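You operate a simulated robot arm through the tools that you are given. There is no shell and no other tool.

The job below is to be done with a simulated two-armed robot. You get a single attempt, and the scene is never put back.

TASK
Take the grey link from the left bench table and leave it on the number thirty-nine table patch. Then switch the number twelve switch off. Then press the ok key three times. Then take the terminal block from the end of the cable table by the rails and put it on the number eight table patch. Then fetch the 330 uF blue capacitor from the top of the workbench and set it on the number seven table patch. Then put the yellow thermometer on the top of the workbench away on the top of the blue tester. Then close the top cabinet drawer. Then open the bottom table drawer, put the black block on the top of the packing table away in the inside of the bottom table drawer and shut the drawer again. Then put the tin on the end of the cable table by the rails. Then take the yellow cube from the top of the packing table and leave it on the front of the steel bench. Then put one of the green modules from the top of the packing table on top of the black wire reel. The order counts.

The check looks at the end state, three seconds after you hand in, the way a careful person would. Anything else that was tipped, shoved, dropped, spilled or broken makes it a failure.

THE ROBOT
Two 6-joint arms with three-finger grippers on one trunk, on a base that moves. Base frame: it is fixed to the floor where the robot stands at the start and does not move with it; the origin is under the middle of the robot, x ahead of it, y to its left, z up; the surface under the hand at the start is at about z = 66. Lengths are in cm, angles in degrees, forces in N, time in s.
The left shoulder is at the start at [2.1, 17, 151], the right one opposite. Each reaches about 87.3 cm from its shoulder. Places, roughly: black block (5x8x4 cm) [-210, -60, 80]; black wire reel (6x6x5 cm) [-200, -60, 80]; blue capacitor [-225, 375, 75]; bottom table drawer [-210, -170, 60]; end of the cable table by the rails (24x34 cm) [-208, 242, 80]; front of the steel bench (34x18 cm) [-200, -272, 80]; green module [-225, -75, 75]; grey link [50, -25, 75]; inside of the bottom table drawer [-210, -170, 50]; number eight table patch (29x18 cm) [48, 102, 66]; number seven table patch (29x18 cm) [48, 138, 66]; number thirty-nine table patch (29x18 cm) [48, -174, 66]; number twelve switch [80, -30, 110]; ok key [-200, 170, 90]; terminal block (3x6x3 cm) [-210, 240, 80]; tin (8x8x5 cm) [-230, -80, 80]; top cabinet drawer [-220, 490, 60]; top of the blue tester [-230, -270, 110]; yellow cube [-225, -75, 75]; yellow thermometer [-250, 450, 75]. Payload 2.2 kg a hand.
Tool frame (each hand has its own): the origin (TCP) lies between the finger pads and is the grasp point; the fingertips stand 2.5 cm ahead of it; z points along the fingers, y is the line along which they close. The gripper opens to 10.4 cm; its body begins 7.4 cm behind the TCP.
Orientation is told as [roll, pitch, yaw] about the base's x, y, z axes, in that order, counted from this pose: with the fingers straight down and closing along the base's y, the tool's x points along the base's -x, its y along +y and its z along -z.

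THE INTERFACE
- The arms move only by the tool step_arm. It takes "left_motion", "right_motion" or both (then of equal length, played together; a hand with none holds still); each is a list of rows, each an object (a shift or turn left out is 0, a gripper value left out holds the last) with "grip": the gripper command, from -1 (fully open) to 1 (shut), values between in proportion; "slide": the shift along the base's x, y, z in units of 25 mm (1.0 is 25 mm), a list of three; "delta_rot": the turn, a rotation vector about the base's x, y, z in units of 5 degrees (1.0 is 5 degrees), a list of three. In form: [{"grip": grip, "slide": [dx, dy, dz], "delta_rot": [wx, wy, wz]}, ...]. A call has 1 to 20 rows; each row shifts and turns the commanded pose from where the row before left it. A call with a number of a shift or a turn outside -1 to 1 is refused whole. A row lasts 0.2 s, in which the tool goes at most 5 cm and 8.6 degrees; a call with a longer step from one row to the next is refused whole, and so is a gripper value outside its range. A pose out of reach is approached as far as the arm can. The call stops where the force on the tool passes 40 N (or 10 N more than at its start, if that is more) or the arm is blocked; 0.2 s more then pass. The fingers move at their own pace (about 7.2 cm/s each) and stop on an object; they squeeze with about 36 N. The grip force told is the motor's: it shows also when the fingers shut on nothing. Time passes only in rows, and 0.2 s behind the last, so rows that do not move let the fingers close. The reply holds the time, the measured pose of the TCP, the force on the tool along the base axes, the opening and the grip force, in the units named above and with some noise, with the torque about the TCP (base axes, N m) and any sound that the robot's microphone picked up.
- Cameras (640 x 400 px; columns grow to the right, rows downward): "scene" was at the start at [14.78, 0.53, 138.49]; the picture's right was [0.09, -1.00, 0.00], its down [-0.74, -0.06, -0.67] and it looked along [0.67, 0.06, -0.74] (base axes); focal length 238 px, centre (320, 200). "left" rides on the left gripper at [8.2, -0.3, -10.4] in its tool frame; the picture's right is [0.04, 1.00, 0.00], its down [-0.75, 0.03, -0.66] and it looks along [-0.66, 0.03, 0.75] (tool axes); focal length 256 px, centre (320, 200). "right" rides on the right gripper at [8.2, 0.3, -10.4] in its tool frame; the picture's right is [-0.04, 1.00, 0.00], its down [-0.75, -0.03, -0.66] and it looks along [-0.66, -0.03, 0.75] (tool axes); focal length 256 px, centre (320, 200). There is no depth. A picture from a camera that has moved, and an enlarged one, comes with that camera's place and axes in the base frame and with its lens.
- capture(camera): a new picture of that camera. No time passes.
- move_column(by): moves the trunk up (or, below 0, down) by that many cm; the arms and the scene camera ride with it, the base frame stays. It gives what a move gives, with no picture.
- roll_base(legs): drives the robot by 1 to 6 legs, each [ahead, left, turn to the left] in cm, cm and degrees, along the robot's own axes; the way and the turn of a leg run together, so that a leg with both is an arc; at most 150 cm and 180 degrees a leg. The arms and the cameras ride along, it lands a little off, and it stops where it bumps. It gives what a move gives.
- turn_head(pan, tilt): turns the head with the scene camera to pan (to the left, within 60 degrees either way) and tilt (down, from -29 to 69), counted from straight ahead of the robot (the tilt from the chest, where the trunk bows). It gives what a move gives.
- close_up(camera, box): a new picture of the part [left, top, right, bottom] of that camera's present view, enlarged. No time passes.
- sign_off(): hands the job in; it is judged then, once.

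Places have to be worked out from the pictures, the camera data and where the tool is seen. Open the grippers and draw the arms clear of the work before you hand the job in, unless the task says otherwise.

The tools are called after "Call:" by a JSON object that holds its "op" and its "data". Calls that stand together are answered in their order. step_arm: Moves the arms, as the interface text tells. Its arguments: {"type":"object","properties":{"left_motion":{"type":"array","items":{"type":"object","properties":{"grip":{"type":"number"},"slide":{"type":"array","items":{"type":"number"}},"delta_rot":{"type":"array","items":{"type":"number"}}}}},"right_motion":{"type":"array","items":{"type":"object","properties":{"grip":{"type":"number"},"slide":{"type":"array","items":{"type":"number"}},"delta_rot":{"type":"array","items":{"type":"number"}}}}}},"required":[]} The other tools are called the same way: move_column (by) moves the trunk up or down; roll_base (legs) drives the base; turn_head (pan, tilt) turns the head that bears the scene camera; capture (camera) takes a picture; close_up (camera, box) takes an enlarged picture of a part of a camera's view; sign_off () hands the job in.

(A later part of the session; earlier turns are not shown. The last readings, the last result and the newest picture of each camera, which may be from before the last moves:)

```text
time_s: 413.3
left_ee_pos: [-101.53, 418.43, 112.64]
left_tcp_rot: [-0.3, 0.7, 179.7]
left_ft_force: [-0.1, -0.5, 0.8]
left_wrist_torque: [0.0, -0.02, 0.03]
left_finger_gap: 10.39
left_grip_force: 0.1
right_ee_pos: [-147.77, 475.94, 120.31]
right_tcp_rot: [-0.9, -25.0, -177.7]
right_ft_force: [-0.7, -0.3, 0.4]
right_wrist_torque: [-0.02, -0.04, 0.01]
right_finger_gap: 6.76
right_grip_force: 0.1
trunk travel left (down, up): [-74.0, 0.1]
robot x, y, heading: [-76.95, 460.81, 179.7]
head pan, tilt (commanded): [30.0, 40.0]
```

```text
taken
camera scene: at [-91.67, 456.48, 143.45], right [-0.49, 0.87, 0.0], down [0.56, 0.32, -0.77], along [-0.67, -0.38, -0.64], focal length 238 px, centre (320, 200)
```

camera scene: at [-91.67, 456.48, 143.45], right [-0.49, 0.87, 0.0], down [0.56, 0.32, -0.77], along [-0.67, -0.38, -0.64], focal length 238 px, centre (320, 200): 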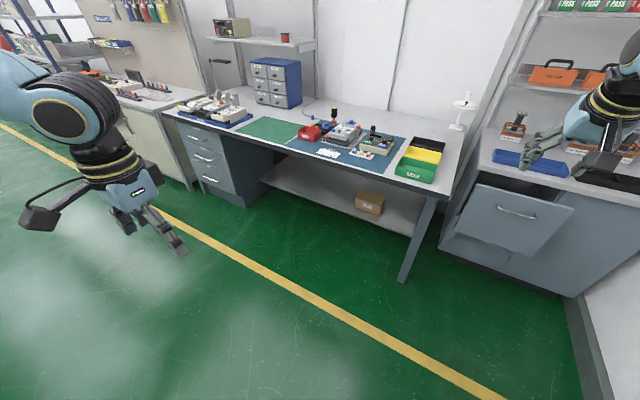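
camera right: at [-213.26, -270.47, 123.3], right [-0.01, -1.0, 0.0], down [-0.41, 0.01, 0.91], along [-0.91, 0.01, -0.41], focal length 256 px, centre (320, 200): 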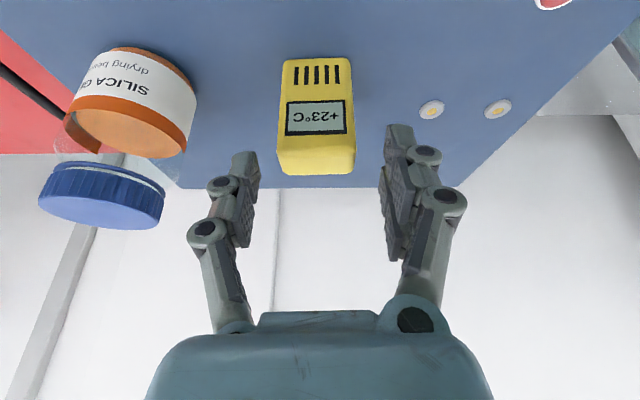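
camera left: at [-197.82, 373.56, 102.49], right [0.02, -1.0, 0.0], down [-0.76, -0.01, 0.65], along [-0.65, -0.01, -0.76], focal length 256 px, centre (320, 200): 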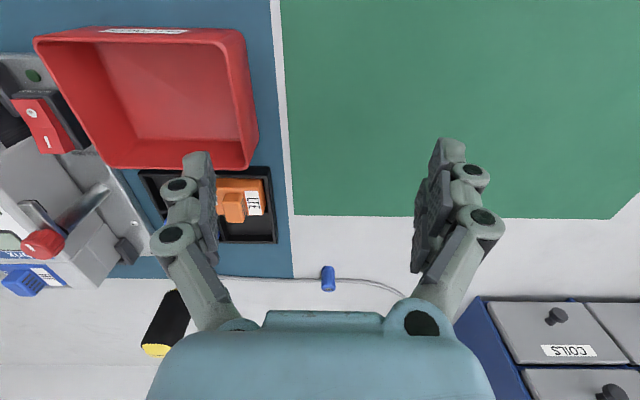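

The left hand is now drawn back enough. I lower the trunk 60 cm here in the open, then turn the right fingers forward.

Call:
{"op": "move_column", "data": {"by": -60}}

Call:
{"op": "step_arm", "data": {"right_motion": [{"delta_rot": [0, 1, 0], "grip": 0.6}, {"delta_rot": [0, 1, 0]}, {"delta_rot": [0, 1, 0]}, {"delta_rot": [0, 1, 0]}, {"delta_rot": [0, 1, 0]}, {"delta_rot": [0, 1, 0]}, {"delta_rot": [0, 1, 0]}, {"delta_rot": [0, 1, 0]}, {"delta_rot": [0, 1, 0]}, {"delta_rot": [0, 1, 0]}, {"delta_rot": [0, 1, 0]}, {"grip": 1}, {"grip": 1}]}}

Call:
{"op": "turn_head", "data": {"pan": -20, "tilt": 30}}

Call:
{"op": "capture", "data": {"camera": "scene"}}

```text
refused: -60 is not a number from -40 to 40
```

```text
time_s: 416.1
left_ee_pos: [-101.45, 418.43, 112.61]
left_tcp_rot: [-0.3, 0.7, 179.7]
left_ft_force: [0.4, 0.2, -0.3]
left_wrist_torque: [0.02, -0.02, -0.04]
left_finger_gap: 10.39
left_grip_force: 0.1
right_ee_pos: [-147.91, 476.09, 120.24]
right_tcp_rot: [-11.7, -79.9, -168.0]
right_ft_force: [0.3, 0.0, 0.2]
right_wrist_torque: [0.04, 0.02, -0.01]
right_finger_gap: 0.01
right_grip_force: 28.3
trunk travel left (down, up): [-74.0, 0.1]
robot x, y, heading: [-77.22, 460.84, 179.7]
head pan, tilt (commanded): [30.0, 40.0]
```

```text
time_s: 417.3
left_ee_pos: [-101.43, 418.44, 112.64]
left_tcp_rot: [-0.3, 0.7, 179.7]
left_ft_force: [-0.6, -0.1, -0.1]
left_wrist_torque: [0.0, 0.04, 0.02]
left_finger_gap: 10.39
left_grip_force: 0.1
right_ee_pos: [-147.69, 476.04, 120.26]
right_tcp_rot: [-11.7, -79.7, -168.0]
right_ft_force: [0.7, 0.4, -0.2]
right_wrist_torque: [-0.02, 0.01, 0.0]
right_finger_gap: 0.0
right_grip_force: 28.8
trunk travel left (down, up): [-74.0, 0.1]
robot x, y, heading: [-77.05, 460.71, 179.7]
head pan, tilt (commanded): [-20.0, 30.0]
```

```text
taken
camera scene: at [-92.76, 463.81, 144.99], right [0.35, 0.94, 0.0], down [0.47, -0.17, -0.87], along [-0.81, 0.3, -0.5], focal length 238 px, centre (320, 200)
```

scene: 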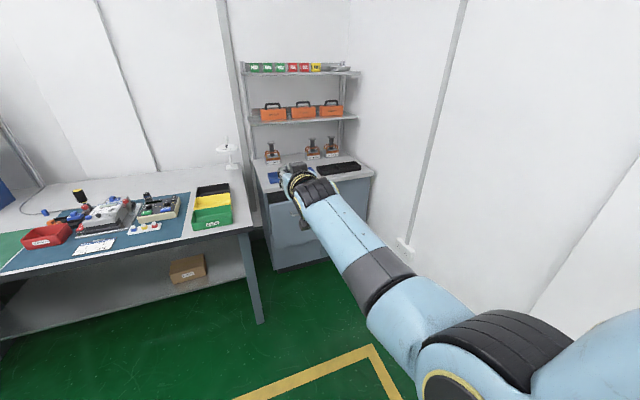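

The fingers now point forward. I lower the trunk in two moves, then retract the arm somewhat to leave room for the push.

Call:
{"op": "move_column", "data": {"by": -38}}

Call:
{"op": "move_column", "data": {"by": -23}}

Call:
{"op": "step_arm", "data": {"right_motion": [{"slide": [0.8, 0, 0]}, {"slide": [0.8, 0, 0]}, {"slide": [0.8, 0, 0]}, {"slide": [0.8, 0, 0]}, {"slide": [0.8, 0, 0]}, {}]}}

Call:
{"op": "capture", "data": {"camera": "scene"}}

```text
time_s: 421.0
left_ee_pos: [-100.31, 418.66, 73.08]
left_tcp_rot: [-0.5, 5.0, 179.6]
left_ft_force: [0.3, 0.1, -0.1]
left_wrist_torque: [-0.01, -0.01, 0.05]
left_finger_gap: 10.42
left_grip_force: 0.1
right_ee_pos: [-147.82, 476.23, 82.29]
right_tcp_rot: [-12.4, -79.7, -167.1]
right_ft_force: [-0.1, -0.2, 0.1]
right_wrist_torque: [0.0, 0.03, -0.02]
right_finger_gap: 0.0
right_grip_force: 28.9
trunk travel left (down, up): [-36.0, 38.1]
robot x, y, heading: [-77.09, 460.6, 179.5]
head pan, tilt (commanded): [-20.0, 30.0]
```

```text
time_s: 423.4
left_ee_pos: [-95.97, 418.75, 46.78]
left_tcp_rot: [-0.4, 17.4, 179.5]
left_ft_force: [-0.5, 0.0, -0.7]
left_wrist_torque: [0.02, -0.02, 0.02]
left_finger_gap: 10.4
left_grip_force: 0.1
right_ee_pos: [-147.79, 477.11, 59.22]
right_tcp_rot: [-19.4, -79.3, -160.5]
right_ft_force: [0.0, -0.1, 0.1]
right_wrist_torque: [-0.04, 0.0, 0.03]
right_finger_gap: 0.0
right_grip_force: 28.5
trunk travel left (down, up): [-13.0, 61.1]
robot x, y, heading: [-76.96, 461.17, 179.6]
head pan, tilt (commanded): [-20.0, 30.0]
```

```text
time_s: 424.4
left_ee_pos: [-96.03, 418.78, 46.78]
left_tcp_rot: [-0.6, 17.3, 179.6]
left_ft_force: [0.7, -0.3, -0.1]
left_wrist_torque: [0.03, 0.0, 0.01]
left_finger_gap: 10.42
left_grip_force: 0.1
right_ee_pos: [-140.31, 480.58, 58.58]
right_tcp_rot: [-46.9, -75.6, -132.9]
right_ft_force: [-0.6, -0.5, 0.6]
right_wrist_torque: [-0.02, 0.03, 0.02]
right_finger_gap: 0.02
right_grip_force: 28.5
trunk travel left (down, up): [-13.0, 61.1]
robot x, y, heading: [-76.93, 461.21, 179.6]
head pan, tilt (commanded): [-20.0, 30.0]
stopped in row 5 (right hand): the arm was blocked; the commanded pose is now the measured one
```

```text
taken
camera scene: at [-94.94, 463.84, 82.7], right [0.35, 0.94, 0.0], down [0.47, -0.17, -0.87], along [-0.81, 0.3, -0.5], focal length 238 px, centre (320, 200)
```

scene: 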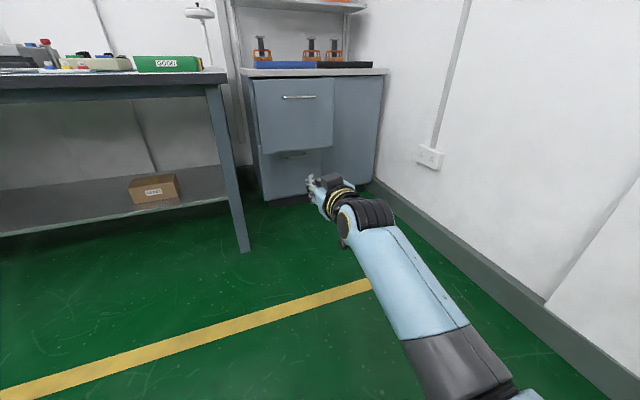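

The arm is at a joint limit there, but the fingers still point forward at z≈58. I drive so that the fingertips stand just before the panel's middle (y≈495).

Call:
{"op": "roll_base", "data": {"legs": [[0, -14.5, 0], [58, 0, 0]]}}

Call:
{"op": "capture", "data": {"camera": "scene"}}

Call:
{"op": "capture", "data": {"camera": "right"}}

```text
time_s: 428.6
left_ee_pos: [-152.7, 434.11, 46.69]
left_tcp_rot: [-0.4, 17.4, 179.0]
left_ft_force: [0.4, 1.1, 0.3]
left_wrist_torque: [-0.02, 0.0, -0.01]
left_finger_gap: 10.39
left_grip_force: 0.1
right_ee_pos: [-196.49, 496.44, 58.65]
right_tcp_rot: [-46.9, -75.6, -133.6]
right_ft_force: [-0.3, 0.1, -0.1]
right_wrist_torque: [0.01, -0.01, -0.02]
right_finger_gap: 0.0
right_grip_force: 28.3
trunk travel left (down, up): [-13.0, 61.1]
robot x, y, heading: [-133.46, 476.1, 179.4]
head pan, tilt (commanded): [-20.0, 30.0]
```

```text
taken
camera scene: at [-151.21, 479.22, 82.7], right [0.36, 0.93, 0.0], down [0.47, -0.18, -0.87], along [-0.81, 0.31, -0.5], focal length 238 px, centre (320, 200)
```

scene: 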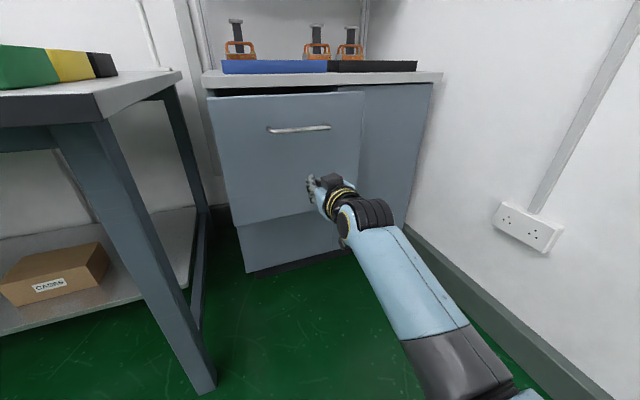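

```text
taken
camera right: at [-184.89, 497.24, 52.36], right [0.0, -0.99, -0.14], down [0.52, -0.12, 0.85], along [-0.86, -0.08, 0.51], focal length 256 px, centre (320, 200)
```

right: 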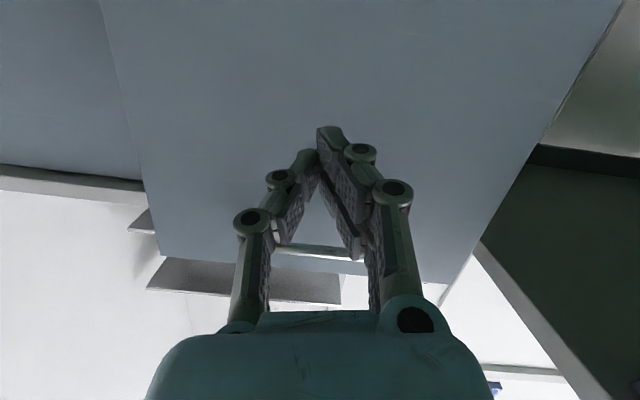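

The closed fingers face the panel's middle. I slide forward to near contact, then push in smaller steps.

Call:
{"op": "step_arm", "data": {"right_motion": [{"slide": [-1, 0, 0]}, {"slide": [-1, 0, 0]}, {"slide": [-1, 0, 0]}, {"slide": [-0.8, 0, 0]}, {}]}}

Call:
{"op": "step_arm", "data": {"right_motion": [{"slide": [-0.5, 0, 0]}, {"slide": [-0.5, 0, 0]}, {"slide": [-0.5, 0, 0]}, {"slide": [-0.5, 0, 0]}, {}]}}

Call:
{"op": "capture", "data": {"camera": "scene"}}

```text
time_s: 429.8
left_ee_pos: [-152.69, 434.19, 46.68]
left_tcp_rot: [-0.5, 17.3, 179.0]
left_ft_force: [-0.1, -0.3, 0.5]
left_wrist_torque: [-0.04, 0.0, 0.0]
left_finger_gap: 10.41
left_grip_force: 0.1
right_ee_pos: [-205.94, 496.35, 58.67]
right_tcp_rot: [-46.9, -75.6, -133.6]
right_ft_force: [0.2, -0.3, 0.8]
right_wrist_torque: [0.0, -0.01, -0.04]
right_finger_gap: 0.0
right_grip_force: 28.2
trunk travel left (down, up): [-13.0, 61.1]
robot x, y, heading: [-133.29, 476.15, 179.1]
head pan, tilt (commanded): [-20.0, 30.0]
```

```text
time_s: 431.0
left_ee_pos: [-152.72, 434.04, 46.55]
left_tcp_rot: [-0.3, 17.4, 179.0]
left_ft_force: [-0.1, -0.8, 0.8]
left_wrist_torque: [0.0, -0.02, -0.01]
left_finger_gap: 10.39
left_grip_force: 0.1
right_ee_pos: [-210.99, 496.32, 58.55]
right_tcp_rot: [-46.8, -75.7, -133.5]
right_ft_force: [0.6, -0.2, -0.1]
right_wrist_torque: [0.0, 0.0, -0.02]
right_finger_gap: 0.0
right_grip_force: 27.9
trunk travel left (down, up): [-13.0, 61.1]
robot x, y, heading: [-133.7, 475.96, 179.2]
head pan, tilt (commanded): [-20.0, 30.0]
```

```text
taken
camera scene: at [-151.22, 479.22, 82.7], right [0.36, 0.93, 0.0], down [0.47, -0.18, -0.87], along [-0.81, 0.31, -0.5], focal length 238 px, centre (320, 200)
```

scene: 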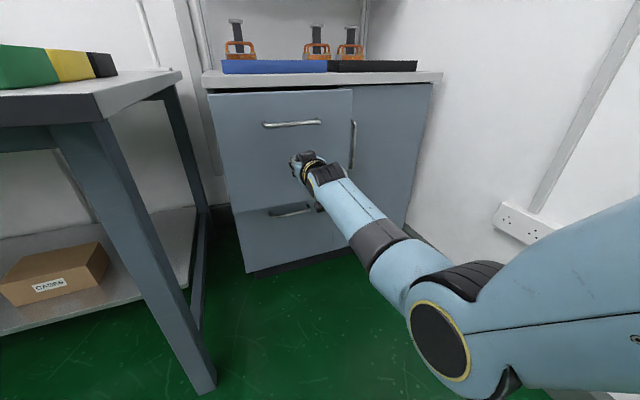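

The drawer is sliding in. I keep pushing in small steps until it stops.

Call:
{"op": "step_arm", "data": {"right_motion": [{"slide": [-0.5, 0, 0]}, {"slide": [-0.5, 0, 0]}, {"slide": [-0.5, 0, 0]}, {}]}}

Call:
{"op": "capture", "data": {"camera": "scene"}}

```text
time_s: 432.0
left_ee_pos: [-152.64, 434.03, 46.61]
left_tcp_rot: [-0.4, 17.4, 179.0]
left_ft_force: [-0.3, 0.1, 0.9]
left_wrist_torque: [0.02, 0.0, 0.04]
left_finger_gap: 10.38
left_grip_force: 0.1
right_ee_pos: [-214.71, 496.36, 58.67]
right_tcp_rot: [-47.0, -75.6, -133.4]
right_ft_force: [0.1, -0.6, 0.4]
right_wrist_torque: [-0.01, -0.01, -0.03]
right_finger_gap: 0.0
right_grip_force: 28.4
trunk travel left (down, up): [-13.0, 61.1]
robot x, y, heading: [-133.45, 475.94, 179.2]
head pan, tilt (commanded): [-20.0, 30.0]
```

```text
taken
camera scene: at [-151.23, 479.22, 82.7], right [0.36, 0.93, 0.0], down [0.47, -0.18, -0.87], along [-0.81, 0.31, -0.5], focal length 238 px, centre (320, 200)
```

scene: 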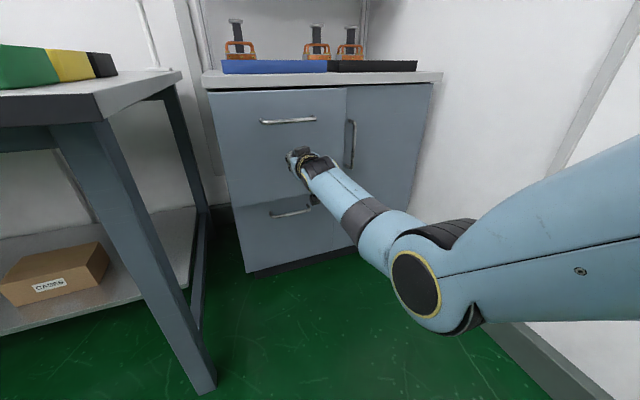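

Call:
{"op": "close_up", "data": {"camera": "scene", "box": [200, 70, 380, 220]}}

Call:
{"op": "step_arm", "data": {"right_motion": [{"slide": [-0.3, 0, 0]}, {"slide": [-0.2, 0, 0]}, {}]}}

Call:
{"op": "close_up", "data": {"camera": "scene", "box": [200, 70, 380, 220]}}

```text
2.67 times, centred on (290, 145) of scene
camera zoom: at [-151.23, 479.22, 82.7], right [0.36, 0.93, 0.0], down [0.47, -0.18, -0.87], along [-0.81, 0.31, -0.5], focal length 633 px, centre (400, 347)
```

zoom: 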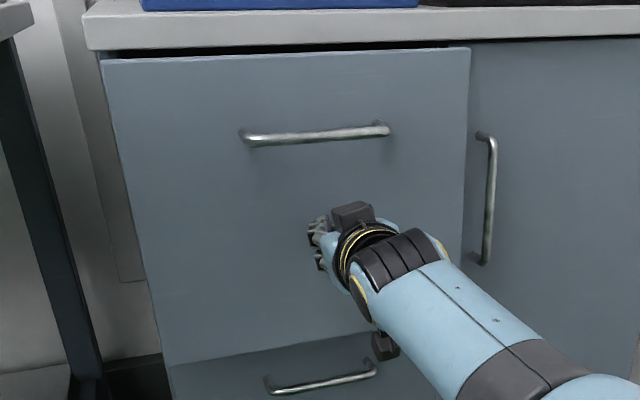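

```text
time_s: 432.8
left_ee_pos: [-152.8, 434.0, 46.63]
left_tcp_rot: [-0.5, 17.3, 179.1]
left_ft_force: [-0.8, 0.0, -1.0]
left_wrist_torque: [0.01, 0.01, -0.02]
left_finger_gap: 10.42
left_grip_force: 0.1
right_ee_pos: [-215.99, 496.2, 58.67]
right_tcp_rot: [-46.8, -75.5, -133.6]
right_ft_force: [0.1, 1.1, -0.6]
right_wrist_torque: [0.01, -0.03, 0.01]
right_finger_gap: 0.0
right_grip_force: 27.9
trunk travel left (down, up): [-13.0, 61.1]
robot x, y, heading: [-133.65, 475.78, 179.0]
head pan, tilt (commanded): [-20.0, 30.0]
```

```text
2.67 times, centred on (290, 145) of scene
camera zoom: at [-151.22, 479.22, 82.7], right [0.36, 0.93, 0.0], down [0.47, -0.18, -0.87], along [-0.81, 0.31, -0.5], focal length 633 px, centre (400, 347)
```

zoom: 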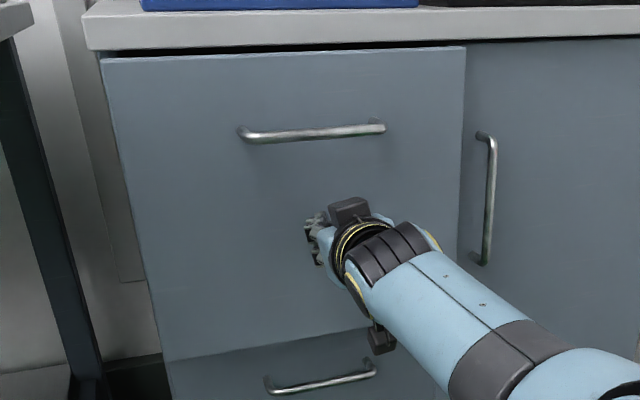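

Still sliding. I keep pushing in small steps until the force rises.

Call:
{"op": "step_arm", "data": {"right_motion": [{"slide": [-0.3, 0, 0]}, {"slide": [-0.3, 0, 0]}, {}]}}

Call:
{"op": "step_arm", "data": {"right_motion": [{"slide": [-0.3, 0, 0]}, {"slide": [-0.3, 0, 0]}, {}]}}

Call:
{"op": "close_up", "data": {"camera": "scene", "box": [200, 70, 380, 220]}}

```text
time_s: 433.6
left_ee_pos: [-152.75, 434.14, 46.74]
left_tcp_rot: [-0.3, 17.4, 179.0]
left_ft_force: [-0.4, 0.6, 0.3]
left_wrist_torque: [0.02, -0.01, 0.01]
left_finger_gap: 10.38
left_grip_force: 0.1
right_ee_pos: [-217.41, 496.15, 58.77]
right_tcp_rot: [-47.0, -75.8, -133.4]
right_ft_force: [-0.8, -0.5, 0.1]
right_wrist_torque: [-0.01, -0.01, -0.01]
right_finger_gap: 0.0
right_grip_force: 28.7
trunk travel left (down, up): [-13.0, 61.1]
robot x, y, heading: [-133.25, 476.2, 179.2]
head pan, tilt (commanded): [-20.0, 30.0]
```

```text
time_s: 434.4
left_ee_pos: [-152.73, 434.11, 46.67]
left_tcp_rot: [-0.4, 17.4, 178.9]
left_ft_force: [0.9, 1.0, 0.4]
left_wrist_torque: [0.01, 0.01, 0.0]
left_finger_gap: 10.42
left_grip_force: 0.1
right_ee_pos: [-218.82, 496.42, 58.65]
right_tcp_rot: [-46.8, -75.6, -133.4]
right_ft_force: [0.7, -0.1, -0.5]
right_wrist_torque: [0.01, 0.01, -0.01]
right_finger_gap: 0.01
right_grip_force: 28.4
trunk travel left (down, up): [-13.0, 61.1]
robot x, y, heading: [-133.21, 476.02, 179.1]
head pan, tilt (commanded): [-20.0, 30.0]
```

```text
2.67 times, centred on (290, 145) of scene
camera zoom: at [-151.23, 479.22, 82.7], right [0.36, 0.93, 0.0], down [0.47, -0.18, -0.87], along [-0.81, 0.31, -0.5], focal length 633 px, centre (400, 347)
```

zoom: 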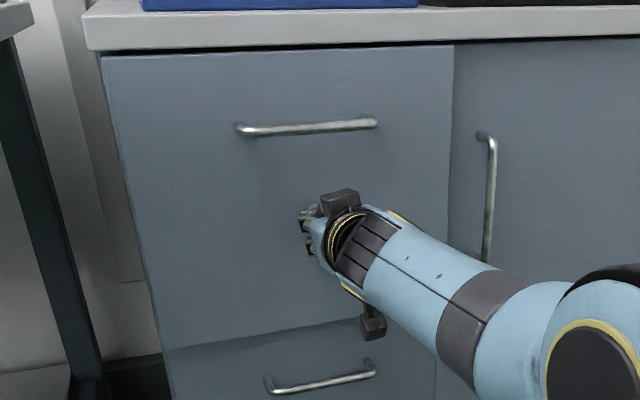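

Call:
{"op": "step_arm", "data": {"right_motion": [{"slide": [-0.3, 0, 0]}, {"slide": [-0.3, 0, 0]}, {}]}}

Call:
{"op": "step_arm", "data": {"right_motion": [{"slide": [-0.3, 0, 0]}, {"slide": [-0.3, 0, 0]}, {}]}}

Call:
{"op": "close_up", "data": {"camera": "scene", "box": [200, 70, 380, 220]}}

```text
time_s: 435.2
left_ee_pos: [-152.77, 434.12, 46.6]
left_tcp_rot: [-0.4, 17.4, 179.1]
left_ft_force: [0.0, 0.2, 0.1]
left_wrist_torque: [-0.01, -0.01, 0.01]
left_finger_gap: 10.39
left_grip_force: 0.0
right_ee_pos: [-219.74, 496.44, 58.79]
right_tcp_rot: [-47.1, -75.6, -133.4]
right_ft_force: [-0.7, 0.6, -0.6]
right_wrist_torque: [-0.01, -0.01, -0.04]
right_finger_gap: 0.0
right_grip_force: 28.3
right hand out of reach, approached as far as the arm can: row 1, 2
trunk travel left (down, up): [-13.0, 61.1]
robot x, y, heading: [-133.53, 476.08, 179.1]
head pan, tilt (commanded): [-20.0, 30.0]
```

```text
time_s: 436.0
left_ee_pos: [-152.78, 434.1, 46.67]
left_tcp_rot: [-0.4, 17.3, 179.1]
left_ft_force: [0.0, -0.6, -0.3]
left_wrist_torque: [-0.01, -0.02, -0.01]
left_finger_gap: 10.39
left_grip_force: 0.1
right_ee_pos: [-220.46, 496.65, 58.59]
right_tcp_rot: [-46.7, -75.3, -134.1]
right_ft_force: [-0.4, 0.1, 0.4]
right_wrist_torque: [0.02, -0.03, 0.02]
right_finger_gap: 0.0
right_grip_force: 28.5
right hand out of reach, approached as far as the arm can: row 2
trunk travel left (down, up): [-13.0, 61.1]
robot x, y, heading: [-133.43, 475.76, 178.9]
head pan, tilt (commanded): [-20.0, 30.0]
```

```text
2.67 times, centred on (290, 145) of scene
camera zoom: at [-151.22, 479.22, 82.7], right [0.36, 0.93, 0.0], down [0.47, -0.18, -0.87], along [-0.81, 0.31, -0.5], focal length 633 px, centre (400, 347)
```

zoom: 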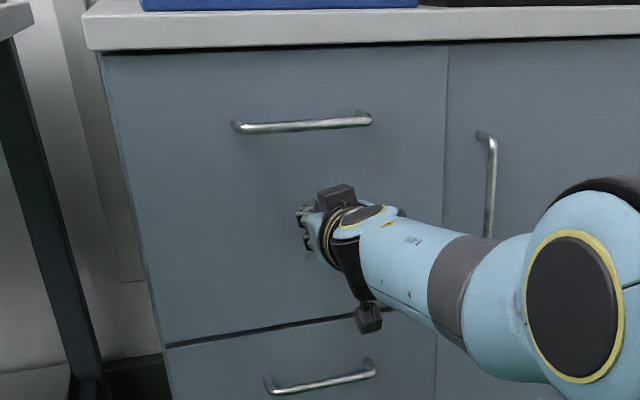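

The panel looks nearly flush but the arm is fully stretched. I drive the base 1.5 cm ahead and check the force and the gap.

Call:
{"op": "roll_base", "data": {"legs": [[1.2, 0, 0]]}}

Call:
{"op": "close_up", "data": {"camera": "scene", "box": [200, 70, 380, 220]}}

```text
time_s: 436.8
left_ee_pos: [-153.67, 434.14, 46.7]
left_tcp_rot: [-0.4, 17.3, 179.0]
left_ft_force: [0.2, 0.6, 0.9]
left_wrist_torque: [0.02, -0.01, 0.0]
left_finger_gap: 10.39
left_grip_force: 0.0
right_ee_pos: [-221.17, 496.7, 58.68]
right_tcp_rot: [-46.6, -75.5, -134.3]
right_ft_force: [10.2, -0.1, 3.7]
right_wrist_torque: [-0.05, 0.27, 0.1]
right_finger_gap: 0.0
right_grip_force: 28.2
trunk travel left (down, up): [-13.0, 61.1]
robot x, y, heading: [-134.57, 476.05, 179.0]
head pan, tilt (commanded): [-20.0, 30.0]
stopped in leg 1: the force on the tool passed its limit at 90 N (the readings are from after the stop); the commanded pose is now the measured one
```

```text
2.67 times, centred on (290, 145) of scene
camera zoom: at [-151.98, 479.25, 82.72], right [0.36, 0.93, 0.0], down [0.47, -0.18, -0.87], along [-0.81, 0.31, -0.5], focal length 633 px, centre (400, 347)
```

zoom: 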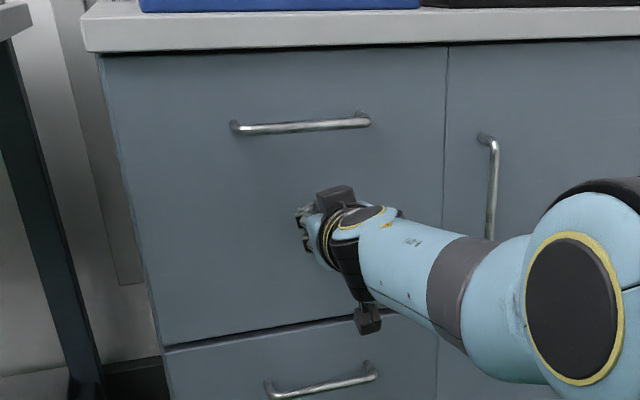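

The push met the end stop (90 N), so the top cabinet drawer is shut and flush. I back off and drive along the aisle to the packing table's drawers.

Call:
{"op": "roll_base", "data": {"legs": [[-62, 0, 0], [0, 0, 1], [0, 150, 0], [0, 150, 0]]}}

Call:
{"op": "roll_base", "data": {"legs": [[0, 0, 0.5], [0, 150, 0], [0, 150, 0]]}}

```text
time_s: 454.7
left_ee_pos: [-99.51, 135.63, 46.7]
left_tcp_rot: [-0.5, 17.4, 176.7]
left_ft_force: [0.1, -0.7, -0.4]
left_wrist_torque: [0.01, 0.01, -0.01]
left_finger_gap: 10.4
left_grip_force: 0.1
right_ee_pos: [-164.78, 200.77, 58.39]
right_tcp_rot: [-46.3, -75.4, -136.6]
right_ft_force: [1.0, 0.0, -0.2]
right_wrist_torque: [-0.01, 0.01, 0.0]
right_finger_gap: 0.0
right_grip_force: 28.3
trunk travel left (down, up): [-13.0, 61.1]
robot x, y, heading: [-78.84, 176.86, 177.1]
head pan, tilt (commanded): [-20.0, 30.0]
```

```text
time_s: 469.2
left_ee_pos: [-105.26, -159.51, 46.61]
left_tcp_rot: [-0.3, 17.4, 179.6]
left_ft_force: [0.1, 0.0, 0.5]
left_wrist_torque: [0.01, -0.01, 0.02]
left_finger_gap: 10.4
left_grip_force: 0.1
right_ee_pos: [-173.69, -97.75, 58.47]
right_tcp_rot: [-46.3, -75.5, -133.7]
right_ft_force: [-0.2, 0.1, 0.1]
right_wrist_torque: [0.01, 0.01, -0.02]
right_finger_gap: 0.0
right_grip_force: 28.7
trunk travel left (down, up): [-13.0, 61.1]
robot x, y, heading: [-86.13, -117.42, 179.4]
head pan, tilt (commanded): [-20.0, 30.0]
```

Call:
{"op": "roll_base", "data": {"legs": [[-18, 0, 0], [0, 68, 0.6]]}}

Call:
{"op": "turn_head", "data": {"pan": -15, "tilt": 10}}

Call:
{"op": "capture", "data": {"camera": "scene"}}

Call:
{"op": "capture", "data": {"camera": "right"}}

```text
time_s: 474.0
left_ee_pos: [-85.25, -225.88, 46.65]
left_tcp_rot: [-0.5, 17.5, -179.0]
left_ft_force: [-0.9, 0.0, -0.4]
left_wrist_torque: [-0.02, 0.0, 0.01]
left_finger_gap: 10.4
left_grip_force: 0.0
right_ee_pos: [-155.21, -165.99, 58.49]
right_tcp_rot: [-46.4, -75.4, -132.4]
right_ft_force: [0.1, 0.4, -0.4]
right_wrist_torque: [0.03, 0.01, 0.0]
right_finger_gap: 0.0
right_grip_force: 28.4
trunk travel left (down, up): [-13.0, 61.1]
robot x, y, heading: [-67.2, -183.15, -179.0]
head pan, tilt (commanded): [-20.0, 30.0]
```

```text
time_s: 474.8
left_ee_pos: [-85.32, -225.95, 46.68]
left_tcp_rot: [-0.5, 17.3, -179.0]
left_ft_force: [0.0, -1.1, 0.1]
left_wrist_torque: [-0.03, 0.01, 0.0]
left_finger_gap: 10.39
left_grip_force: 0.0
right_ee_pos: [-155.1, -165.94, 58.59]
right_tcp_rot: [-46.5, -75.4, -132.3]
right_ft_force: [0.5, -0.1, -1.0]
right_wrist_torque: [0.01, 0.04, 0.01]
right_finger_gap: 0.01
right_grip_force: 28.2
trunk travel left (down, up): [-13.0, 61.1]
robot x, y, heading: [-67.27, -183.15, -179.0]
head pan, tilt (commanded): [-15.0, 10.0]
```

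```text
taken
camera scene: at [-85.78, -181.49, 85.92], right [0.24, 0.97, 0.0], down [0.17, -0.04, -0.98], along [-0.96, 0.24, -0.17], focal length 238 px, centre (320, 200)
```

scene: 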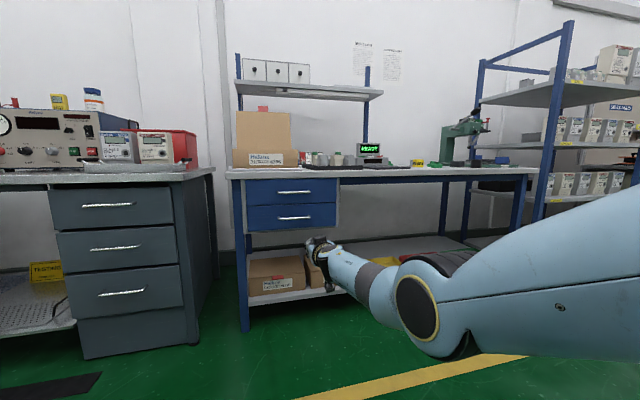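

```text
taken
camera right: at [-143.59, -164.7, 52.32], right [0.03, -0.99, -0.14], down [0.52, -0.11, 0.85], along [-0.86, -0.1, 0.51], focal length 256 px, centre (320, 200)
```

right: 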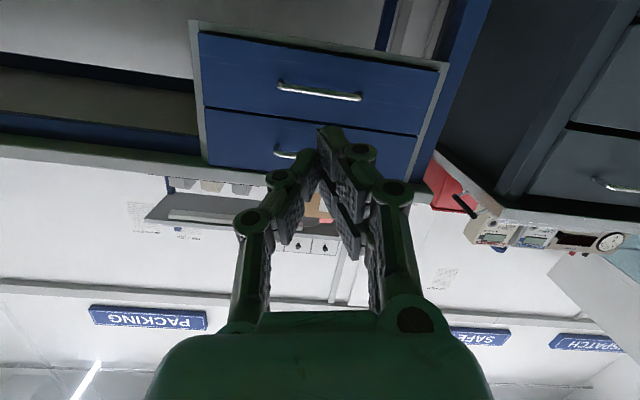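

The bottom drawer's handle triangulates to (-192.4, -167.1, 59.2), about 15 cm long. I roll the right hand 90° so the fingers close vertically and draw the arm in a little.

Call:
{"op": "step_arm", "data": {"right_motion": [{"slide": [0.6, 0, 0.4]}, {"slide": [0.8, 0, 0.4]}, {"slide": [0.8, 0, 0]}, {"slide": [0.8, 0, 0]}, {"slide": [0.8, 0, -0.4]}, {}]}}

Call:
{"op": "step_arm", "data": {"right_motion": [{"delta_rot": [1, 0, 0]}, {"delta_rot": [1, 0, 0]}, {"delta_rot": [1, 0, 0]}, {"delta_rot": [1, 0, 0]}, {}]}}

Call:
{"op": "capture", "data": {"camera": "scene"}}

```text
time_s: 476.2
left_ee_pos: [-85.16, -225.96, 46.71]
left_tcp_rot: [-0.4, 17.4, -179.0]
left_ft_force: [-0.4, -0.1, -0.8]
left_wrist_torque: [-0.04, 0.0, 0.0]
left_finger_gap: 10.39
left_grip_force: 0.1
right_ee_pos: [-147.65, -165.02, 58.81]
right_tcp_rot: [-46.2, -75.4, -132.4]
right_ft_force: [0.2, 0.7, 0.4]
right_wrist_torque: [0.02, -0.02, -0.03]
right_finger_gap: 0.04
right_grip_force: 28.8
right hand out of reach, approached as far as the arm can: row 1, 2
trunk travel left (down, up): [-13.0, 61.1]
robot x, y, heading: [-67.35, -183.28, -178.8]
head pan, tilt (commanded): [-15.0, 10.0]
```

```text
time_s: 477.4
left_ee_pos: [-85.26, -225.91, 46.72]
left_tcp_rot: [-0.5, 17.4, -179.1]
left_ft_force: [0.1, 0.3, 0.4]
left_wrist_torque: [0.0, -0.07, -0.02]
left_finger_gap: 10.4
left_grip_force: 0.0
right_ee_pos: [-147.41, -165.19, 58.54]
right_tcp_rot: [-72.0, -57.7, -108.5]
right_ft_force: [-1.3, 0.0, 0.2]
right_wrist_torque: [0.01, -0.02, 0.0]
right_finger_gap: 0.0
right_grip_force: 27.9
trunk travel left (down, up): [-13.0, 61.1]
robot x, y, heading: [-67.54, -183.3, -178.8]
head pan, tilt (commanded): [-15.0, 10.0]
```

```text
taken
camera scene: at [-85.78, -181.49, 85.93], right [0.24, 0.97, 0.0], down [0.17, -0.04, -0.98], along [-0.96, 0.24, -0.17], focal length 238 px, centre (320, 200)
```

scene: 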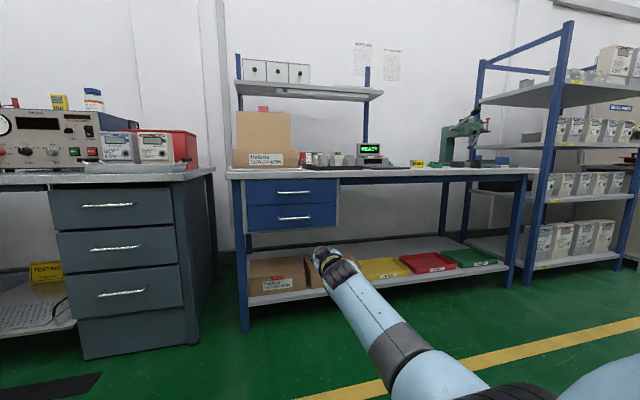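

The roll goes well. I complete it to 90° and correct the pointing direction so the fingers point straight at the drawer.

Call:
{"op": "step_arm", "data": {"right_motion": [{"delta_rot": [1, 0, 0]}, {"delta_rot": [1, 0, 0]}, {"delta_rot": [1, 0, 0]}, {"delta_rot": [1, 0, 0]}, {"delta_rot": [1, 0, 0]}, {"delta_rot": [1, 0, 0]}, {"delta_rot": [1, 0, 0]}, {"delta_rot": [1, 0, 0]}, {"delta_rot": [1, 0, 0]}, {"delta_rot": [1, 0, 0]}, {"delta_rot": [1, 0, 0]}, {"delta_rot": [0.9, 0, 0]}, {"delta_rot": [0, 0, 0.97]}, {"delta_rot": [0, 0, 0.97]}, {"grip": -0.25}, {"grip": -0.25}, {"grip": -0.25}]}}

Call:
{"op": "capture", "data": {"camera": "scene"}}

Call:
{"op": "capture", "data": {"camera": "right"}}

```text
time_s: 481.0
left_ee_pos: [-85.2, -225.81, 46.64]
left_tcp_rot: [-0.5, 17.4, -179.0]
left_ft_force: [-0.2, 0.0, -0.6]
left_wrist_torque: [0.01, -0.02, 0.03]
left_finger_gap: 10.38
left_grip_force: 0.0
right_ee_pos: [-147.27, -165.06, 58.77]
right_tcp_rot: [-87.9, 0.4, -90.1]
right_ft_force: [1.0, -0.6, 0.6]
right_wrist_torque: [0.0, -0.02, -0.03]
right_finger_gap: 6.52
right_grip_force: 0.0
trunk travel left (down, up): [-13.0, 61.1]
robot x, y, heading: [-67.03, -183.59, -178.8]
head pan, tilt (commanded): [-15.0, 10.0]
```

```text
taken
camera scene: at [-85.78, -181.49, 85.93], right [0.24, 0.97, 0.0], down [0.17, -0.04, -0.98], along [-0.96, 0.24, -0.17], focal length 238 px, centre (320, 200)
```

scene: 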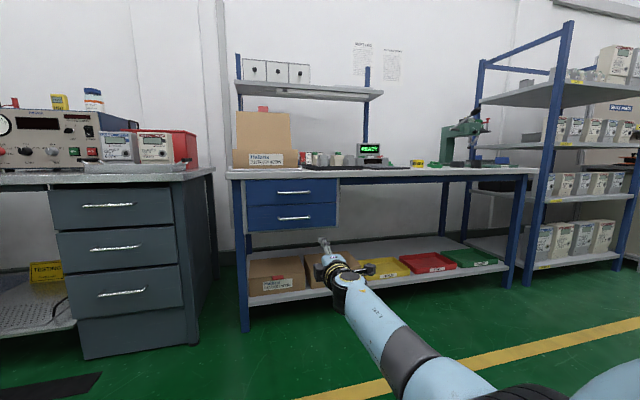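

```text
taken
camera right: at [-137.05, -157.0, 58.7], right [0.04, -0.03, -1.0], down [0.65, -0.75, 0.05], along [-0.76, -0.66, -0.01], focal length 256 px, centre (320, 200)
```

right: 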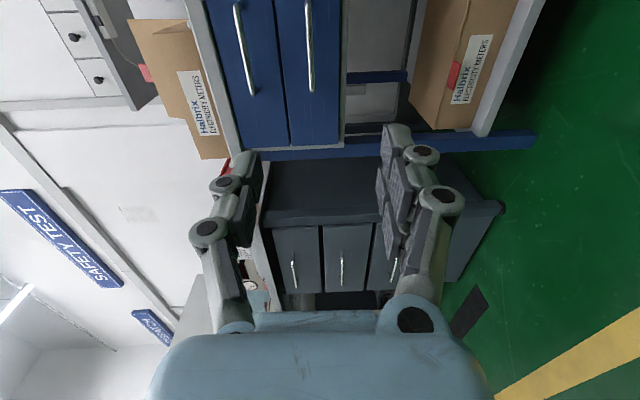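

The hand now points at the drawer with the single finger above, open 6.5 cm. I drive ahead 40 cm to bring it before the bottom handle.

Call:
{"op": "roll_base", "data": {"legs": [[38, 0, 0]]}}

Call:
{"op": "capture", "data": {"camera": "scene"}}

Call:
{"op": "capture", "data": {"camera": "right"}}

```text
time_s: 483.4
left_ee_pos: [-123.4, -226.85, 46.7]
left_tcp_rot: [-0.5, 17.4, -178.7]
left_ft_force: [-0.1, -0.3, 0.1]
left_wrist_torque: [0.01, -0.02, -0.01]
left_finger_gap: 10.4
left_grip_force: 0.1
right_ee_pos: [-185.74, -166.27, 58.65]
right_tcp_rot: [-88.0, 0.4, -89.8]
right_ft_force: [0.9, -0.3, -0.4]
right_wrist_torque: [-0.01, -0.01, -0.02]
right_finger_gap: 6.53
right_grip_force: 0.0
trunk travel left (down, up): [-13.0, 61.1]
robot x, y, heading: [-105.78, -184.18, -178.6]
head pan, tilt (commanded): [-15.0, 10.0]
```

```text
taken
camera scene: at [-124.11, -182.39, 85.93], right [0.24, 0.97, 0.0], down [0.17, -0.04, -0.98], along [-0.96, 0.23, -0.17], focal length 238 px, centre (320, 200)
```

scene: 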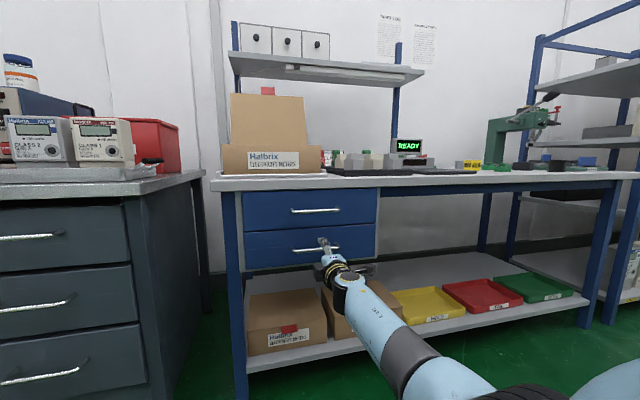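

```text
taken
camera right: at [-175.5, -158.17, 58.7], right [0.04, -0.03, -1.0], down [0.66, -0.75, 0.05], along [-0.75, -0.66, -0.01], focal length 256 px, centre (320, 200)
```

right: 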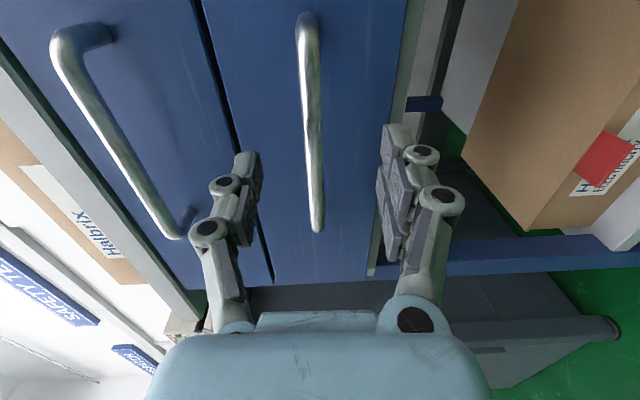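

The bottom handle lies between the fingers at z≈58.8. I slide forward 5 cm in small steps and watch for contact.

Call:
{"op": "step_arm", "data": {"right_motion": [{"slide": [-0.5, -0.3, 0.04]}, {"slide": [-0.5, 0, 0]}, {"slide": [-0.5, 0, 0]}, {"slide": [-0.4, 0, 0]}, {}]}}

Call:
{"op": "capture", "data": {"camera": "right"}}

Call:
{"op": "close_up", "data": {"camera": "scene", "box": [240, 180, 400, 300]}}

```text
time_s: 484.6
left_ee_pos: [-123.3, -226.71, 46.75]
left_tcp_rot: [-0.4, 17.4, -178.7]
left_ft_force: [0.6, -0.3, -0.2]
left_wrist_torque: [0.01, 0.04, 0.0]
left_finger_gap: 10.39
left_grip_force: 0.0
right_ee_pos: [-190.35, -167.22, 58.61]
right_tcp_rot: [-87.8, 0.4, -89.8]
right_ft_force: [-0.2, 0.6, 0.2]
right_wrist_torque: [0.03, 0.0, 0.01]
right_finger_gap: 6.49
right_grip_force: 0.1
trunk travel left (down, up): [-13.0, 61.1]
robot x, y, heading: [-105.56, -184.32, -178.7]
head pan, tilt (commanded): [-15.0, 10.0]
```

```text
taken
camera right: at [-180.12, -159.01, 58.72], right [0.04, -0.03, -1.0], down [0.66, -0.75, 0.05], along [-0.75, -0.66, -0.01], focal length 256 px, centre (320, 200)
```

right: 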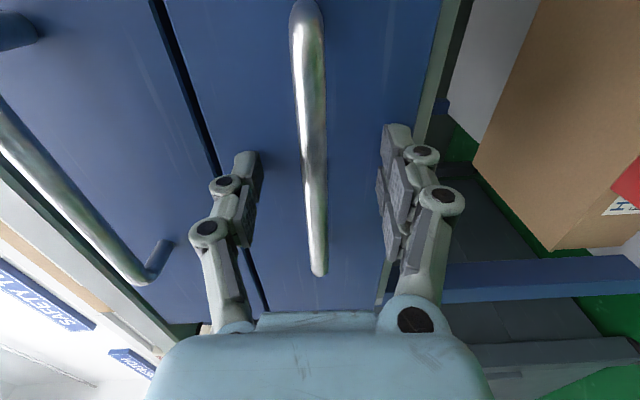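

```text
3.33 times, centred on (320, 240) of scene
camera zoom: at [-124.12, -182.39, 85.93], right [0.24, 0.97, 0.0], down [0.17, -0.04, -0.98], along [-0.96, 0.23, -0.17], focal length 792 px, centre (320, 67)
```

zoom: 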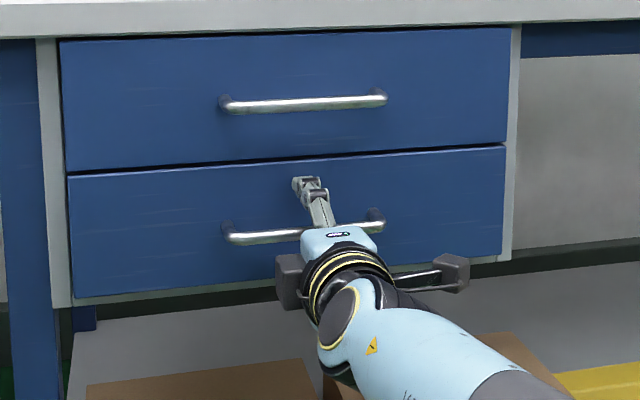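

The bar lies about 2 cm ahead of the TCP, between the fingers. I go 1.6 cm further and close on the bar.

Call:
{"op": "step_arm", "data": {"right_motion": [{"slide": [-0.3, 0, 0.04]}, {"slide": [-0.3, 0, 0.04]}, {}]}}

Call:
{"op": "step_arm", "data": {"right_motion": [{"grip": 1}, {"grip": 1}, {"grip": 1}, {"grip": 1}, {"grip": 1}]}}

Call:
{"op": "capture", "data": {"camera": "right"}}

```text
time_s: 485.1
left_ee_pos: [-123.2, -226.71, 46.8]
left_tcp_rot: [-0.5, 17.4, -178.7]
left_ft_force: [-1.1, -0.3, 1.4]
left_wrist_torque: [0.01, 0.04, 0.02]
left_finger_gap: 10.41
left_grip_force: 0.1
right_ee_pos: [-190.74, -167.21, 58.15]
right_tcp_rot: [-87.2, 0.3, -89.6]
right_ft_force: [6.5, -1.1, -8.6]
right_wrist_torque: [-0.03, 0.58, -0.07]
right_finger_gap: 5.46
right_grip_force: 12.4
trunk travel left (down, up): [-13.0, 61.1]
robot x, y, heading: [-105.73, -183.67, -178.6]
head pan, tilt (commanded): [-15.0, 10.0]
stopped in row 2 (right hand): the force on the tool passed its limit at 47 N (the readings are from after the stop); the commanded pose is now the measured one
```

```text
time_s: 485.6
left_ee_pos: [-123.24, -226.85, 46.79]
left_tcp_rot: [-0.6, 17.3, -178.8]
left_ft_force: [0.1, -0.1, -0.4]
left_wrist_torque: [0.02, 0.01, 0.02]
left_finger_gap: 10.39
left_grip_force: 0.1
right_ee_pos: [-190.66, -167.13, 57.64]
right_tcp_rot: [-86.7, 0.2, -89.5]
right_ft_force: [12.8, -0.7, 3.4]
right_wrist_torque: [-0.51, -1.88, -0.3]
right_finger_gap: 2.48
right_grip_force: 22.6
trunk travel left (down, up): [-13.0, 61.1]
robot x, y, heading: [-105.45, -184.56, -178.7]
head pan, tilt (commanded): [-15.0, 10.0]
stopped in row 2 (right hand): the force on the tool passed its limit at 48 N (the readings are from after the stop); the commanded pose is now the measured one
```

```text
taken
camera right: at [-180.39, -158.92, 57.87], right [0.06, -0.04, -1.0], down [0.66, -0.75, 0.07], along [-0.75, -0.66, -0.02], focal length 256 px, centre (320, 200)
```

right: 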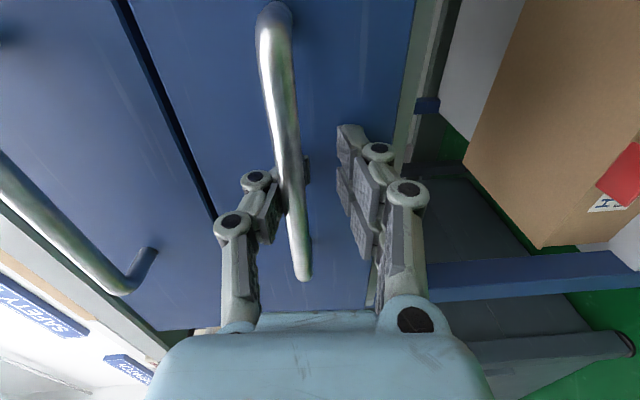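

The fingertips met the drawer front early: the bar is nearer (x≈-190.5) and about 1.4 cm above the hand's axis. I open, back off a little, and realign.

Call:
{"op": "step_arm", "data": {"right_motion": [{"grip": -0.1}, {"grip": -0.25}, {"grip": -0.25}, {"grip": -0.25}]}}

Call:
{"op": "step_arm", "data": {"right_motion": [{"slide": [0.3, 0, 0]}, {"slide": [0.1, 0, 0.3], "delta_rot": [0, 0.2, 0]}, {"slide": [0, 0, 0.28]}, {}]}}

Call:
{"op": "capture", "data": {"camera": "right"}}

Call:
{"op": "close_up", "data": {"camera": "scene", "box": [240, 180, 400, 300]}}

```text
time_s: 486.6
left_ee_pos: [-123.38, -226.76, 46.71]
left_tcp_rot: [-0.6, 17.4, -178.7]
left_ft_force: [-0.3, -0.2, -0.4]
left_wrist_torque: [-0.04, 0.0, 0.0]
left_finger_gap: 10.42
left_grip_force: 0.1
right_ee_pos: [-190.75, -167.12, 57.63]
right_tcp_rot: [-86.6, 0.4, -89.6]
right_ft_force: [3.7, -1.0, -0.7]
right_wrist_torque: [0.01, 0.08, -0.05]
right_finger_gap: 6.88
right_grip_force: 0.0
trunk travel left (down, up): [-13.0, 61.1]
robot x, y, heading: [-105.83, -184.42, -178.5]
head pan, tilt (commanded): [-15.0, 10.0]
```

```text
time_s: 487.6
left_ee_pos: [-123.22, -226.79, 46.6]
left_tcp_rot: [-0.6, 17.5, -178.8]
left_ft_force: [-0.2, 0.1, -0.4]
left_wrist_torque: [0.01, 0.0, -0.01]
left_finger_gap: 10.4
left_grip_force: 0.0
right_ee_pos: [-189.94, -167.2, 59.14]
right_tcp_rot: [-87.5, 0.4, -89.6]
right_ft_force: [-0.1, 0.1, -0.3]
right_wrist_torque: [-0.02, -0.01, -0.01]
right_finger_gap: 6.51
right_grip_force: 0.0
trunk travel left (down, up): [-13.0, 61.1]
robot x, y, heading: [-105.73, -184.1, -178.6]
head pan, tilt (commanded): [-15.0, 10.0]
```

```text
taken
camera right: at [-179.54, -158.93, 59.18], right [0.04, -0.03, -1.0], down [0.66, -0.75, 0.05], along [-0.75, -0.66, -0.01], focal length 256 px, centre (320, 200)
```

right: 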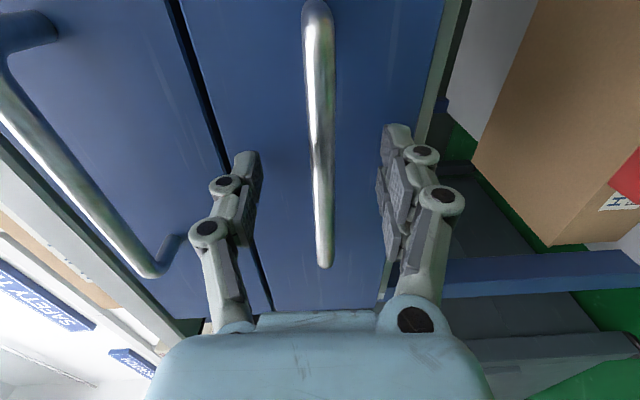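

```text
3.33 times, centred on (320, 240) of scene
camera zoom: at [-123.97, -182.37, 85.93], right [0.24, 0.97, 0.0], down [0.17, -0.04, -0.98], along [-0.96, 0.23, -0.17], focal length 792 px, centre (320, 67)
```

zoom: 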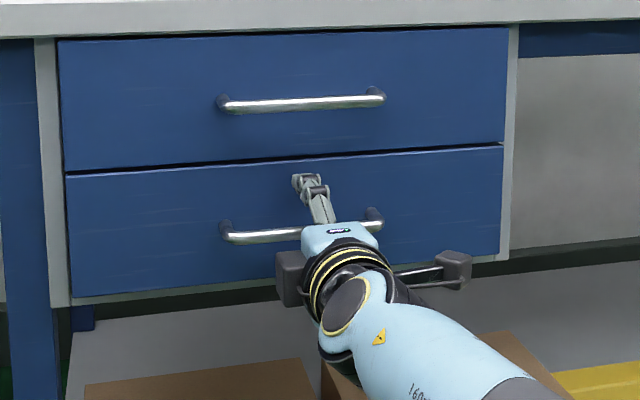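

Now the bar is centred between the fingers. I close on it.

Call:
{"op": "step_arm", "data": {"right_motion": [{"grip": 0.2}, {"grip": 0.5}, {"grip": 0.8}, {"grip": 1}, {"grip": 1}, {"grip": 1}]}}

Call:
{"op": "capture", "data": {"camera": "right"}}

```text
time_s: 489.0
left_ee_pos: [-123.26, -226.77, 46.6]
left_tcp_rot: [-0.5, 17.4, -178.8]
left_ft_force: [-0.2, 0.4, 0.7]
left_wrist_torque: [0.02, 0.03, 0.01]
left_finger_gap: 10.38
left_grip_force: 0.0
right_ee_pos: [-189.75, -167.19, 58.87]
right_tcp_rot: [-87.4, 0.3, -89.6]
right_ft_force: [-1.8, 0.7, -6.1]
right_wrist_torque: [-0.37, -0.02, 0.0]
right_finger_gap: 0.61
right_grip_force: 30.1
trunk travel left (down, up): [-13.0, 61.1]
robot x, y, heading: [-105.43, -184.2, -179.0]
head pan, tilt (commanded): [-15.0, 10.0]
```

```text
taken
camera right: at [-179.56, -158.93, 59.02], right [0.05, -0.03, -1.0], down [0.66, -0.75, 0.06], along [-0.75, -0.66, -0.01], focal length 256 px, centre (320, 200)
```

right: 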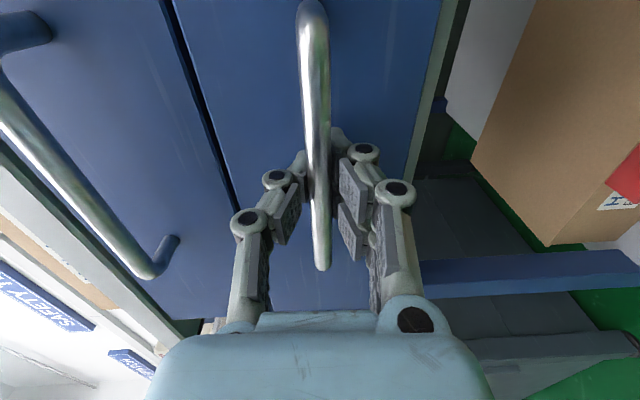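

The fingertips closed behind the bar, so it is hooked. I pull gently by driving the base back 4 cm and check that the drawer follows.

Call:
{"op": "roll_base", "data": {"legs": [[-4, 0, 0]]}}

Call:
{"op": "close_up", "data": {"camera": "scene", "box": [220, 160, 400, 300]}}

Call:
{"op": "capture", "data": {"camera": "right"}}

```text
time_s: 489.9
left_ee_pos: [-119.24, -226.73, 46.63]
left_tcp_rot: [-0.6, 17.3, -178.8]
left_ft_force: [-0.1, 0.1, 0.3]
left_wrist_torque: [-0.02, 0.01, 0.02]
left_finger_gap: 10.43
left_grip_force: 0.0
right_ee_pos: [-185.8, -167.13, 58.91]
right_tcp_rot: [-87.4, 0.3, -89.6]
right_ft_force: [0.9, -4.1, -9.5]
right_wrist_torque: [-0.33, -0.02, 0.18]
right_finger_gap: 0.59
right_grip_force: 29.3
trunk travel left (down, up): [-13.0, 61.1]
robot x, y, heading: [-101.49, -184.02, -178.7]
head pan, tilt (commanded): [-15.0, 10.0]
```

```text
2.86 times, centred on (310, 230) of scene
camera zoom: at [-119.93, -182.29, 85.91], right [0.24, 0.97, 0.0], down [0.17, -0.04, -0.98], along [-0.96, 0.23, -0.17], focal length 679 px, centre (349, 114)
```

zoom: 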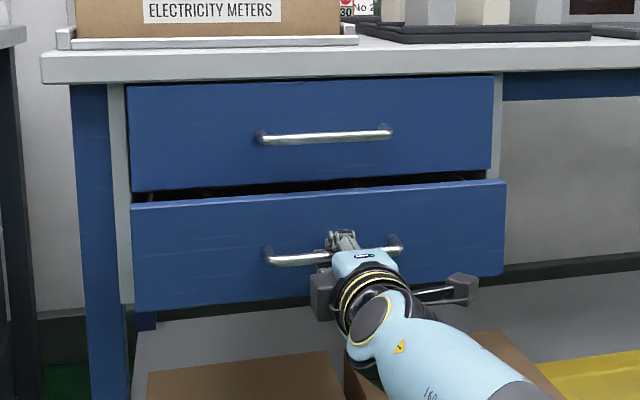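

```text
taken
camera right: at [-175.47, -158.92, 59.02], right [0.05, -0.03, -1.0], down [0.66, -0.75, 0.06], along [-0.75, -0.66, -0.01], focal length 256 px, centre (320, 200)
```

right: 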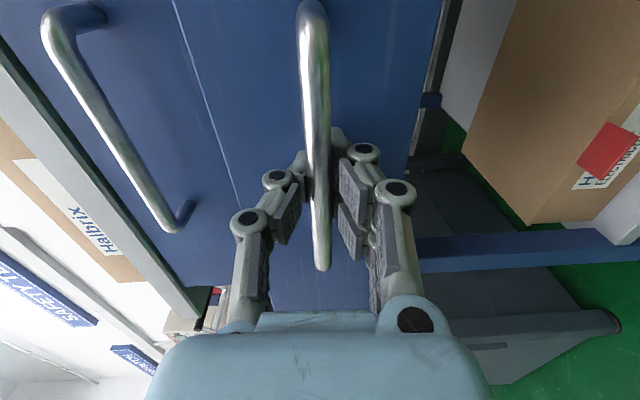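

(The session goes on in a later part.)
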